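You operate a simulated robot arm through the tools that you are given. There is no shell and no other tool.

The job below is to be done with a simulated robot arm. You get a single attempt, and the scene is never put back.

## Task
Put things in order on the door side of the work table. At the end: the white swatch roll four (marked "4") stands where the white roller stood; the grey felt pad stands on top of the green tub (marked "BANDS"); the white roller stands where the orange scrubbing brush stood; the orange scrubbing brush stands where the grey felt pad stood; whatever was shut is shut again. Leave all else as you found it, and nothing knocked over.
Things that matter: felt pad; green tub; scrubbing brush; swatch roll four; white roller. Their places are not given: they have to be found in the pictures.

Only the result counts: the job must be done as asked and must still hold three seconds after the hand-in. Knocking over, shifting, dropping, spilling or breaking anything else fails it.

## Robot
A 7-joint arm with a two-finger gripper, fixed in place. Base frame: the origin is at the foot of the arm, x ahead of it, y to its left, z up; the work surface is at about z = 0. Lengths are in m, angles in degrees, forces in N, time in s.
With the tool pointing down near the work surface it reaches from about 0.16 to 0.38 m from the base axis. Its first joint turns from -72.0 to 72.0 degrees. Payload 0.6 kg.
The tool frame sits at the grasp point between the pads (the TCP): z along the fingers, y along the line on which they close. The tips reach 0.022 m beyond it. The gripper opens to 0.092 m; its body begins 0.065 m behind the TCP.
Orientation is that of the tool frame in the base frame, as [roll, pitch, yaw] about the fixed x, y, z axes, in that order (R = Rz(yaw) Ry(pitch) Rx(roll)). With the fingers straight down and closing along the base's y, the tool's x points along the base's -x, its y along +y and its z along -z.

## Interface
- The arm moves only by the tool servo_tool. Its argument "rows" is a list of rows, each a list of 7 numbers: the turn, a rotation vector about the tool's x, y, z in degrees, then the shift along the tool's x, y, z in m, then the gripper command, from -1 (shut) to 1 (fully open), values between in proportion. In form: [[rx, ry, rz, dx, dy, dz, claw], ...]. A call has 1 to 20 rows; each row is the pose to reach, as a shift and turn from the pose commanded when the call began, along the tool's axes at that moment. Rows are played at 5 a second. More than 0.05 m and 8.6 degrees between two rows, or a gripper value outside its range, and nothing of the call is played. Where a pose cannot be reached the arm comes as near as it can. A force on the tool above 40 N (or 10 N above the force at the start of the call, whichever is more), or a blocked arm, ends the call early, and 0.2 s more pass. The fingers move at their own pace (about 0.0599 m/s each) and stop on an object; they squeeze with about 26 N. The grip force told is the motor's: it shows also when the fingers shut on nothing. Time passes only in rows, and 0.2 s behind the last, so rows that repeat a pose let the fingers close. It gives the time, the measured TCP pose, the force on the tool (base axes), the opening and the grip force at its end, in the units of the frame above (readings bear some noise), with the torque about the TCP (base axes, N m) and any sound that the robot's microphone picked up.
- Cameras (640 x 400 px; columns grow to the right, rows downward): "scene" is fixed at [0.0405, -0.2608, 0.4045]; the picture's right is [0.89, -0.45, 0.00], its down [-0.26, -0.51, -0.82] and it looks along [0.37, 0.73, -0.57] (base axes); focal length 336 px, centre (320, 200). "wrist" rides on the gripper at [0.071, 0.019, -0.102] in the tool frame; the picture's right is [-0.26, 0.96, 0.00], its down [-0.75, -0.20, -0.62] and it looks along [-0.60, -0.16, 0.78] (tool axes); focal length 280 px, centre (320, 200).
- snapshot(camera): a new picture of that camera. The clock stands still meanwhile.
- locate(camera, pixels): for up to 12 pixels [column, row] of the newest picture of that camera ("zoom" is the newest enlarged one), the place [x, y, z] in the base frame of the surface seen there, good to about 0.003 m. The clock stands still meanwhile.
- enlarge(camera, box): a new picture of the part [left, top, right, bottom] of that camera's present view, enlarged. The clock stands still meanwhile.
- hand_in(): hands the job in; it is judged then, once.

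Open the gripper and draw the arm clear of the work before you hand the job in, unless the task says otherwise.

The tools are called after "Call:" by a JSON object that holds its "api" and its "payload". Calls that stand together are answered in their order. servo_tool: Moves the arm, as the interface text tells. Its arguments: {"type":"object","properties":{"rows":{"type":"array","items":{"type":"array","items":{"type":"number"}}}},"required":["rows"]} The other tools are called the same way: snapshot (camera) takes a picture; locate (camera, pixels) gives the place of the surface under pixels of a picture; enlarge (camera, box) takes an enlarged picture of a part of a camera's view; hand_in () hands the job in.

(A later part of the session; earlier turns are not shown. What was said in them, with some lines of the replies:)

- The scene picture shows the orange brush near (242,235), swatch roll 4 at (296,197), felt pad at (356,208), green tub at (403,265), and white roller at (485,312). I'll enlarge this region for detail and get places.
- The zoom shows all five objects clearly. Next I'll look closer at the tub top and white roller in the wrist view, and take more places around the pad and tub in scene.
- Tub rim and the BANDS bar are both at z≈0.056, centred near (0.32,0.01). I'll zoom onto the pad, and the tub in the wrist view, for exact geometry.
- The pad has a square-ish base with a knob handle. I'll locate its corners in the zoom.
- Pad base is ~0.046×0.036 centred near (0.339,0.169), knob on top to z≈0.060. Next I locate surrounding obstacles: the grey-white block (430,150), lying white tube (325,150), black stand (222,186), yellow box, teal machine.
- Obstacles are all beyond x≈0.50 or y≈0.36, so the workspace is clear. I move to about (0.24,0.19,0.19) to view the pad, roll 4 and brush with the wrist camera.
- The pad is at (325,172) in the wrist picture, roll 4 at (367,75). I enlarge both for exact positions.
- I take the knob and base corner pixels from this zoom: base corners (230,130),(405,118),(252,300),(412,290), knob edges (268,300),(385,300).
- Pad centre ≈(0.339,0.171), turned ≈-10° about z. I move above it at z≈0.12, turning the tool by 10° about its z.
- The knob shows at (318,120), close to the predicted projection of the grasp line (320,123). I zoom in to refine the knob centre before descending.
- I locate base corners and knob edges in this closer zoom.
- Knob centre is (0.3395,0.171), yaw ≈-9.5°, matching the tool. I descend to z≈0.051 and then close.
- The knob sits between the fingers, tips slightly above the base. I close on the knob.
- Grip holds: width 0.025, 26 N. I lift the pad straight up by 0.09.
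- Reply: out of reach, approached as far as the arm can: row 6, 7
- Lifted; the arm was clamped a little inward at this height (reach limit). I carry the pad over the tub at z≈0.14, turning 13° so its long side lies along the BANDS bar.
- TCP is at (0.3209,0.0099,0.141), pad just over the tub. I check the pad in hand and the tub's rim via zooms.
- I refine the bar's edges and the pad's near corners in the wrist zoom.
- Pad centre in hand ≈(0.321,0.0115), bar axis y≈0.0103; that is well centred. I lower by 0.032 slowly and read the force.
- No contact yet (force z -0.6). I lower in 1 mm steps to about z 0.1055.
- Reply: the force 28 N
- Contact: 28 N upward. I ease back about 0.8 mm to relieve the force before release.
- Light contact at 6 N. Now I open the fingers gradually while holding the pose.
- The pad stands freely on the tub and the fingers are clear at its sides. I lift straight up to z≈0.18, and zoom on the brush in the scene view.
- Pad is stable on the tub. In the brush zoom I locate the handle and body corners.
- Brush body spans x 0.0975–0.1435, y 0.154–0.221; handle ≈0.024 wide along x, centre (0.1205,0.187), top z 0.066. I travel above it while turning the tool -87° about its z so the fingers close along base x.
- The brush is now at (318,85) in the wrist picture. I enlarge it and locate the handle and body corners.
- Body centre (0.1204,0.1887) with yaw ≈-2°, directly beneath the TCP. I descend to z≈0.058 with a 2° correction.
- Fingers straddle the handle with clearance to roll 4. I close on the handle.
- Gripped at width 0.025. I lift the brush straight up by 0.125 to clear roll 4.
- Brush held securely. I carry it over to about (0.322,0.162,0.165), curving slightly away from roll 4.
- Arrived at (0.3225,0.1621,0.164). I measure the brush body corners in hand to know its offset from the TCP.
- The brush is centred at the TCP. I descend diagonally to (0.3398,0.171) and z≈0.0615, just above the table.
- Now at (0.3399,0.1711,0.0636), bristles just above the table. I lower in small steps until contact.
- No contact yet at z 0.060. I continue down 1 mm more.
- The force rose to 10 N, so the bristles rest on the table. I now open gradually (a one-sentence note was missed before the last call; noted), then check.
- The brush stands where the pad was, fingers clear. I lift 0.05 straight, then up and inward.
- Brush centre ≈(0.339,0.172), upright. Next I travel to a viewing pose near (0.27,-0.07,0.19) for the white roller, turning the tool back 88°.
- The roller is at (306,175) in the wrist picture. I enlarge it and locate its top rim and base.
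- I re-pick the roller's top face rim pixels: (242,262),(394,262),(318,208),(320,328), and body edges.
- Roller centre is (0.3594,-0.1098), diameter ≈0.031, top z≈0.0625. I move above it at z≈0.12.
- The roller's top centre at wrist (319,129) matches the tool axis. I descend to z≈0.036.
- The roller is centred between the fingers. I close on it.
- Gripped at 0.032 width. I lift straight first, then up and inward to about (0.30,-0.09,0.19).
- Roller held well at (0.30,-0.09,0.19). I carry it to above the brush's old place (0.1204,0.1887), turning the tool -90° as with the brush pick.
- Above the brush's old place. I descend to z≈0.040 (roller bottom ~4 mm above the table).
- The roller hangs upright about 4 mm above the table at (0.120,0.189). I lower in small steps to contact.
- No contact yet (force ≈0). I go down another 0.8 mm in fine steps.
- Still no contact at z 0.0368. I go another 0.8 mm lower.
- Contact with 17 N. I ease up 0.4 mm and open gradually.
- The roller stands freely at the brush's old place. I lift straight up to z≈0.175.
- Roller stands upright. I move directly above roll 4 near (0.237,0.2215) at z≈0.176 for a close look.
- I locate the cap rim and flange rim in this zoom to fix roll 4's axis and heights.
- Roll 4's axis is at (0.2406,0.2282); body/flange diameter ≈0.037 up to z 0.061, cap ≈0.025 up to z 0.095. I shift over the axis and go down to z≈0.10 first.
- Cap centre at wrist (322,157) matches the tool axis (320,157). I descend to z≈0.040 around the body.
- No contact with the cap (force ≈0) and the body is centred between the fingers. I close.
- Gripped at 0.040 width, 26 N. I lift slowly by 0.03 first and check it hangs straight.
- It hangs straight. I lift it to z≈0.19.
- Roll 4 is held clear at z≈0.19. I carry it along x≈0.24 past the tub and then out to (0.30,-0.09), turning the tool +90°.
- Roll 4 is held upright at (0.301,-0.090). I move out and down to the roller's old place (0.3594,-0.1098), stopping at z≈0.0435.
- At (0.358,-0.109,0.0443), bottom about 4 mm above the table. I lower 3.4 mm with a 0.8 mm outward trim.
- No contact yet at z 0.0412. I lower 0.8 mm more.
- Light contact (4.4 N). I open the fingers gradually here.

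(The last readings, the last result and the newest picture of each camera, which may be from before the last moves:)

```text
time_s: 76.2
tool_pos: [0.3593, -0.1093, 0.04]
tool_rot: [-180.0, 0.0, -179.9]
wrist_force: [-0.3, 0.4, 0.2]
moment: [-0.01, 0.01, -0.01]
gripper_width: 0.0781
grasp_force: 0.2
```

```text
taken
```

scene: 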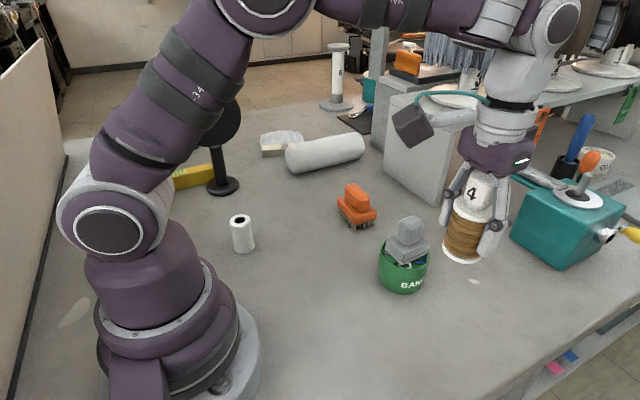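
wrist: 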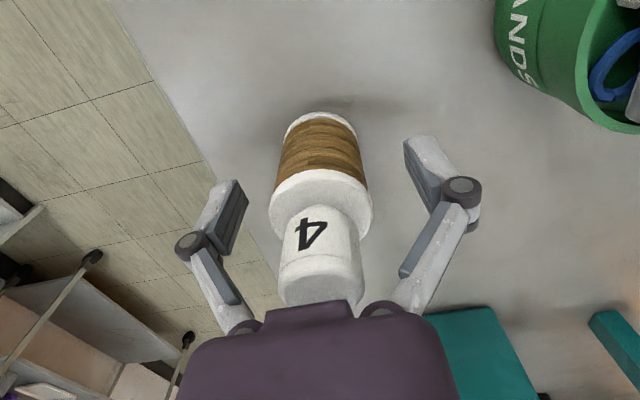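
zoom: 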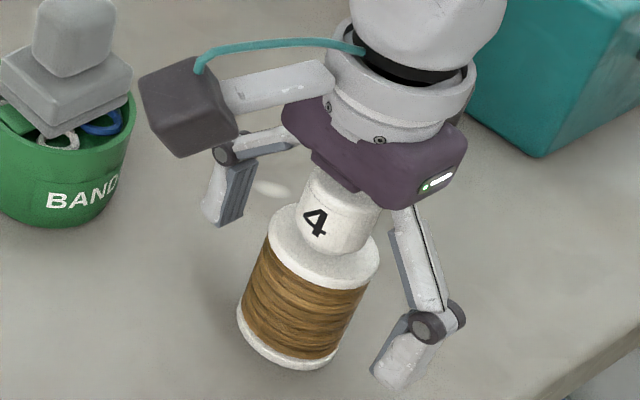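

Roll 4 stands on its own with the fingers open to the sides. I lift straight up past the cap, then draw inward.

Call:
{"api": "servo_tool", "payload": {"rows": [[0, 0, 0, 0, 0, -0.01, 0.7], [0, 0, 0, 0, 0, -0.025, 0.7], [0, 0, 0, 0, 0, -0.045, 0.7], [0, 0, 0, 0, 0, -0.065, 0.7], [0, 0, 0, 0, 0, -0.082, 0.7], [0, 0, 0, 0.006, 0.002, -0.095, 0.7], [0, 0, 0, 0.02, 0.007, -0.11, 1], [0, 0, 0, 0.038, 0.013, -0.125, 1], [0, 0, 0, 0.056, 0.02, -0.14, 1], [0, 0, 0, 0.075, 0.027, -0.155, 1], [0, 0, 0, 0.095, 0.034, -0.17, 1], [0, 0, 0, 0.095, 0.034, -0.17, 1]]}}

Call:
{"api": "snapshot", "payload": {"camera": "wrist"}}

Call:
{"api": "snapshot", "payload": {"camera": "scene"}}

```text
time_s: 78.8
tool_pos: [0.2649, -0.0753, 0.2096]
tool_rot: [180.0, 0.0, -179.9]
wrist_force: [-0.6, 0.2, -0.6]
moment: [0.0, 0.02, 0.0]
gripper_width: 0.0918
grasp_force: 0.0
```

```text
taken
```

wrist: 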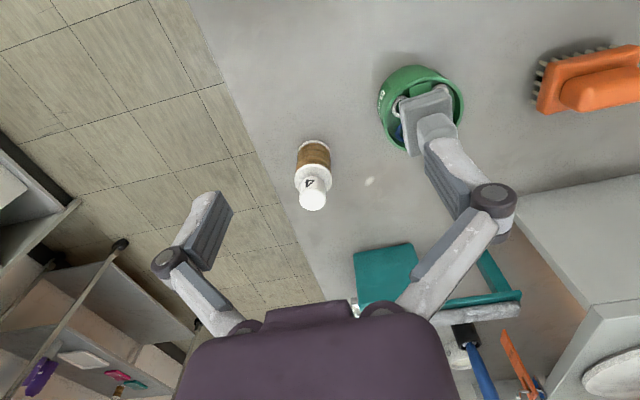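

```text
taken
```

scene: 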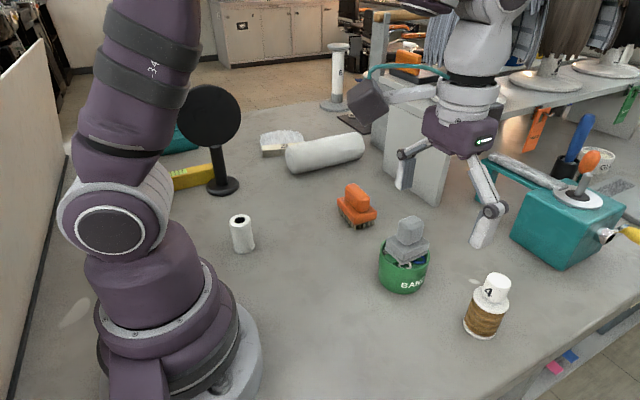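

All items appear placed. I verify roll 4, the tub with pad, the brush and roller positions via zooms.

Call:
{"api": "enlarge", "payload": {"camera": "wrist", "box": [256, 125, 368, 225]}}

Call:
{"api": "locate", "payload": {"camera": "zoom", "pixels": [[245, 280], [352, 280], [300, 230], [300, 330], [240, 220], [370, 220], [310, 145]]}}

Call:
{"api": "enlarge", "payload": {"camera": "scene", "box": [340, 200, 460, 300]}}

```text
4.00 times, centred on (312, 175) of wrist
```

zoom: 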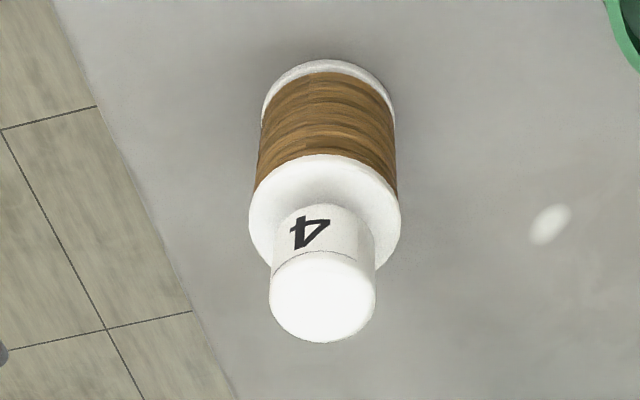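

```text
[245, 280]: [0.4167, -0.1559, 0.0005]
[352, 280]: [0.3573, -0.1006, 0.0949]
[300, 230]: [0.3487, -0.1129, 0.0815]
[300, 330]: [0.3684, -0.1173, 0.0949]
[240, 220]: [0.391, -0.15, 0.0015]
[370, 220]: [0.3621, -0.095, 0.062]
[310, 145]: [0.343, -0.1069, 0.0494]
```

```text
4.00 times, centred on (400, 250) of scene
```

zoom: 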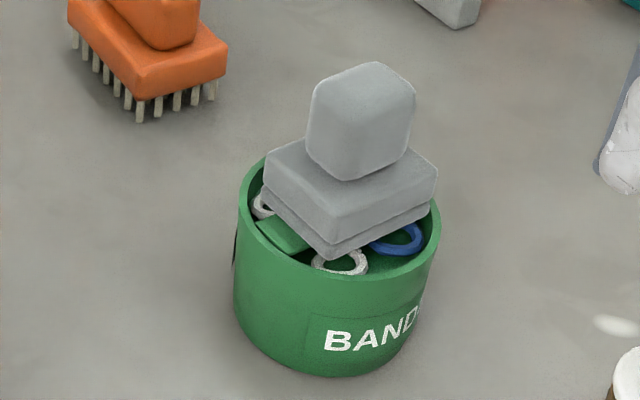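

I get roll 4's cap rim, and the roller and brush, located from fresh zooms.

Call:
{"api": "enlarge", "payload": {"camera": "wrist", "box": [256, 125, 368, 225]}}

Call:
{"api": "locate", "payload": {"camera": "zoom", "pixels": [[274, 297], [371, 297], [322, 256], [322, 338], [254, 215], [395, 215], [325, 160]]}}

Call:
{"api": "enlarge", "payload": {"camera": "scene", "box": [210, 200, 274, 264]}}

Call:
{"api": "locate", "payload": {"camera": "scene", "pixels": [[231, 220], [249, 220], [240, 214], [239, 226], [242, 250], [404, 222], [402, 246], [381, 250], [426, 250], [403, 238]]}}

```text
4.00 times, centred on (312, 175) of wrist
```

zoom: 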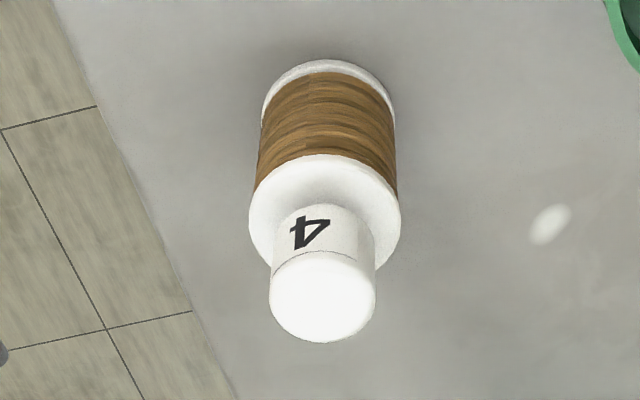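

```text
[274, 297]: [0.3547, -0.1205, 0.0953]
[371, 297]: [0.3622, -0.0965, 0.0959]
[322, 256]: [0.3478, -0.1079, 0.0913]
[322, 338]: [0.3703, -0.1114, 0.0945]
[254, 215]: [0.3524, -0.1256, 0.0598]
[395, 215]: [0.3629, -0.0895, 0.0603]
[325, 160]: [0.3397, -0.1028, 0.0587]
```

```text
6.25 times, centred on (242, 232) of scene
```

zoom: 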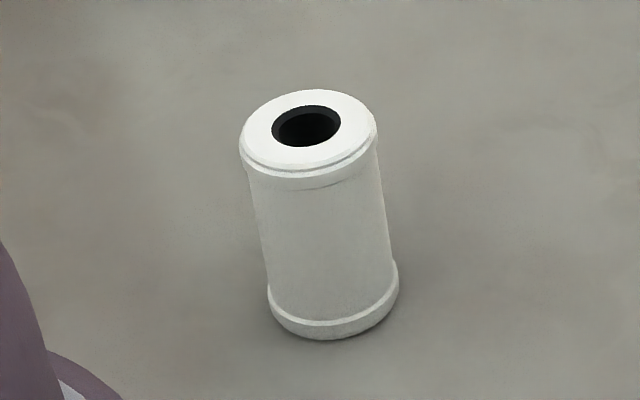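

```text
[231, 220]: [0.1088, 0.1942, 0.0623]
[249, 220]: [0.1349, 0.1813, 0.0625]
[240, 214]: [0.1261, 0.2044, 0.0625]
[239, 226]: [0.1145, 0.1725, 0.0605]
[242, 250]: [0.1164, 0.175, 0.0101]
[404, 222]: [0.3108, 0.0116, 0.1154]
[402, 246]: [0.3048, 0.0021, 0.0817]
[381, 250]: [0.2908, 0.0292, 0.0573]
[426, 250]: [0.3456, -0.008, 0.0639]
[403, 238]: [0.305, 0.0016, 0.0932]
```

Roll 4 is at (0.359,-0.109), roller at (0.121,0.188), brush at (0.339,0.172), and the pad is level on the tub. I pull the open gripper up a bit more, let time pass, and take a last look.

Call:
{"api": "servo_tool", "payload": {"rows": [[0, 0, 0, 0.01, 0.015, -0.005, 1], [0, 0, 0, 0.02, 0.03, -0.01, 1], [0, 0, 0, 0.02, 0.045, -0.013, 1], [0, 0, 0, 0.02, 0.053, -0.013, 1], [0, 0, 0, 0.02, 0.053, -0.013, 1], [0, 0, 0, 0.02, 0.053, -0.013, 1], [0, 0, 0, 0.02, 0.053, -0.013, 1], [0, 0, 0, 0.02, 0.053, -0.013, 1]]}}

Call:
{"api": "snapshot", "payload": {"camera": "scene"}}

Call:
{"api": "enlarge", "payload": {"camera": "wrist", "box": [280, 20, 560, 200]}}

```text
time_s: 80.6
tool_pos: [0.2445, -0.022, 0.2228]
tool_rot: [180.0, 0.1, 180.0]
wrist_force: [-0.1, -0.6, -0.1]
moment: [-0.02, -0.03, 0.03]
gripper_width: 0.0919
grasp_force: 0.1
```

```text
taken
```

scene: 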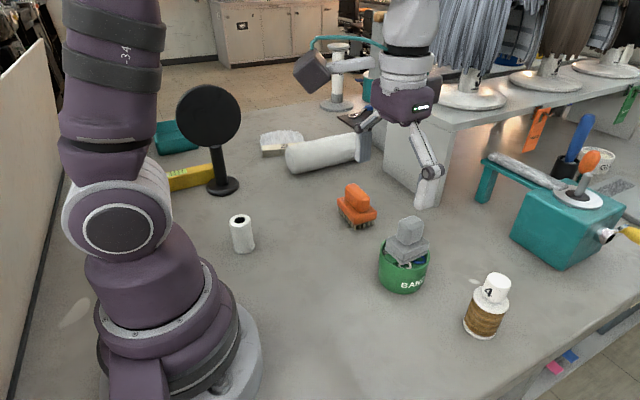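

```text
2.22 times, centred on (420, 110) of wrist
```

zoom: 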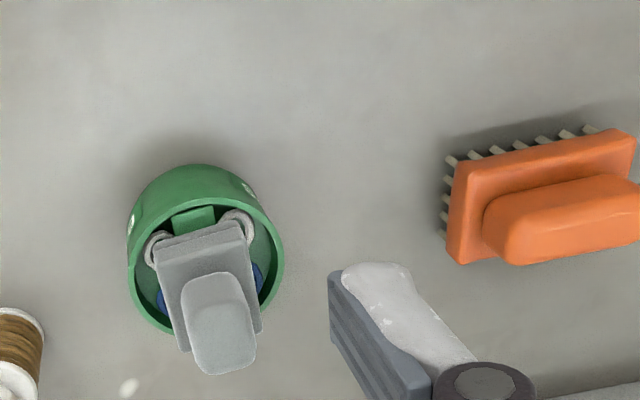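

The pad on the tub and brush look steady. One last check of pad corners relative to the tub rim before hand-in.

Call:
{"api": "locate", "payload": {"camera": "zoom", "pixels": [[158, 255], [240, 232], [260, 322], [185, 340], [215, 290], [135, 255], [280, 260], [192, 200], [450, 255], [455, 170], [632, 145]]}}

```text
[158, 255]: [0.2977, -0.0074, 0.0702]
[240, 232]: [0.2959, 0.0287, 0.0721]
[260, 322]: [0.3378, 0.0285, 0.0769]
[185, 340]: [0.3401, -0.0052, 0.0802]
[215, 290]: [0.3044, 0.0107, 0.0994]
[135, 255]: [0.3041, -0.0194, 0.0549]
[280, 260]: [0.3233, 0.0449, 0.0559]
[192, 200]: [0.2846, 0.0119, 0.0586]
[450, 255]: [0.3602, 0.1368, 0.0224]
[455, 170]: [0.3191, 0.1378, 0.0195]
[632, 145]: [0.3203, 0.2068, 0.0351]
```

Pad centre (0.319,0.011) sits on the tub centre (0.3205,0.0115), all items are upright, and the gripper is open and clear. I hand the job in.

Call:
{"api": "hand_in", "payload": {}}

```text
The job is handed in.
```

The job is handed in. Everything was upright at the last check. These are the final positions, measured in the pictures:

| Item | Where it stands now | Measured at (x, y) in m | Target (x, y) in m |
|---|---|---|---|
| Swatch roll four | where the white roller stood | (0.359, -0.109) | (0.359, -0.110) |
| White roller | where the scrubbing brush stood | (0.121, 0.188) | (0.120, 0.189) |
| Scrubbing brush | where the felt pad stood | (0.339, 0.172) | (0.340, 0.171) |
| Felt pad | on top of the green tub, resting on its "BANDS" bar | (0.318, 0.011) | (0.320, 0.012) |

I set swatch roll four down turned about 90° from how it stood, so its "4" faces another way. I opened nothing, so nothing needed shutting again. I saw nothing else moved or knocked over. The gripper is open and the arm is clear of the work.

I made one call without the sentence the interface asks for ahead of it, while lowering the brush.
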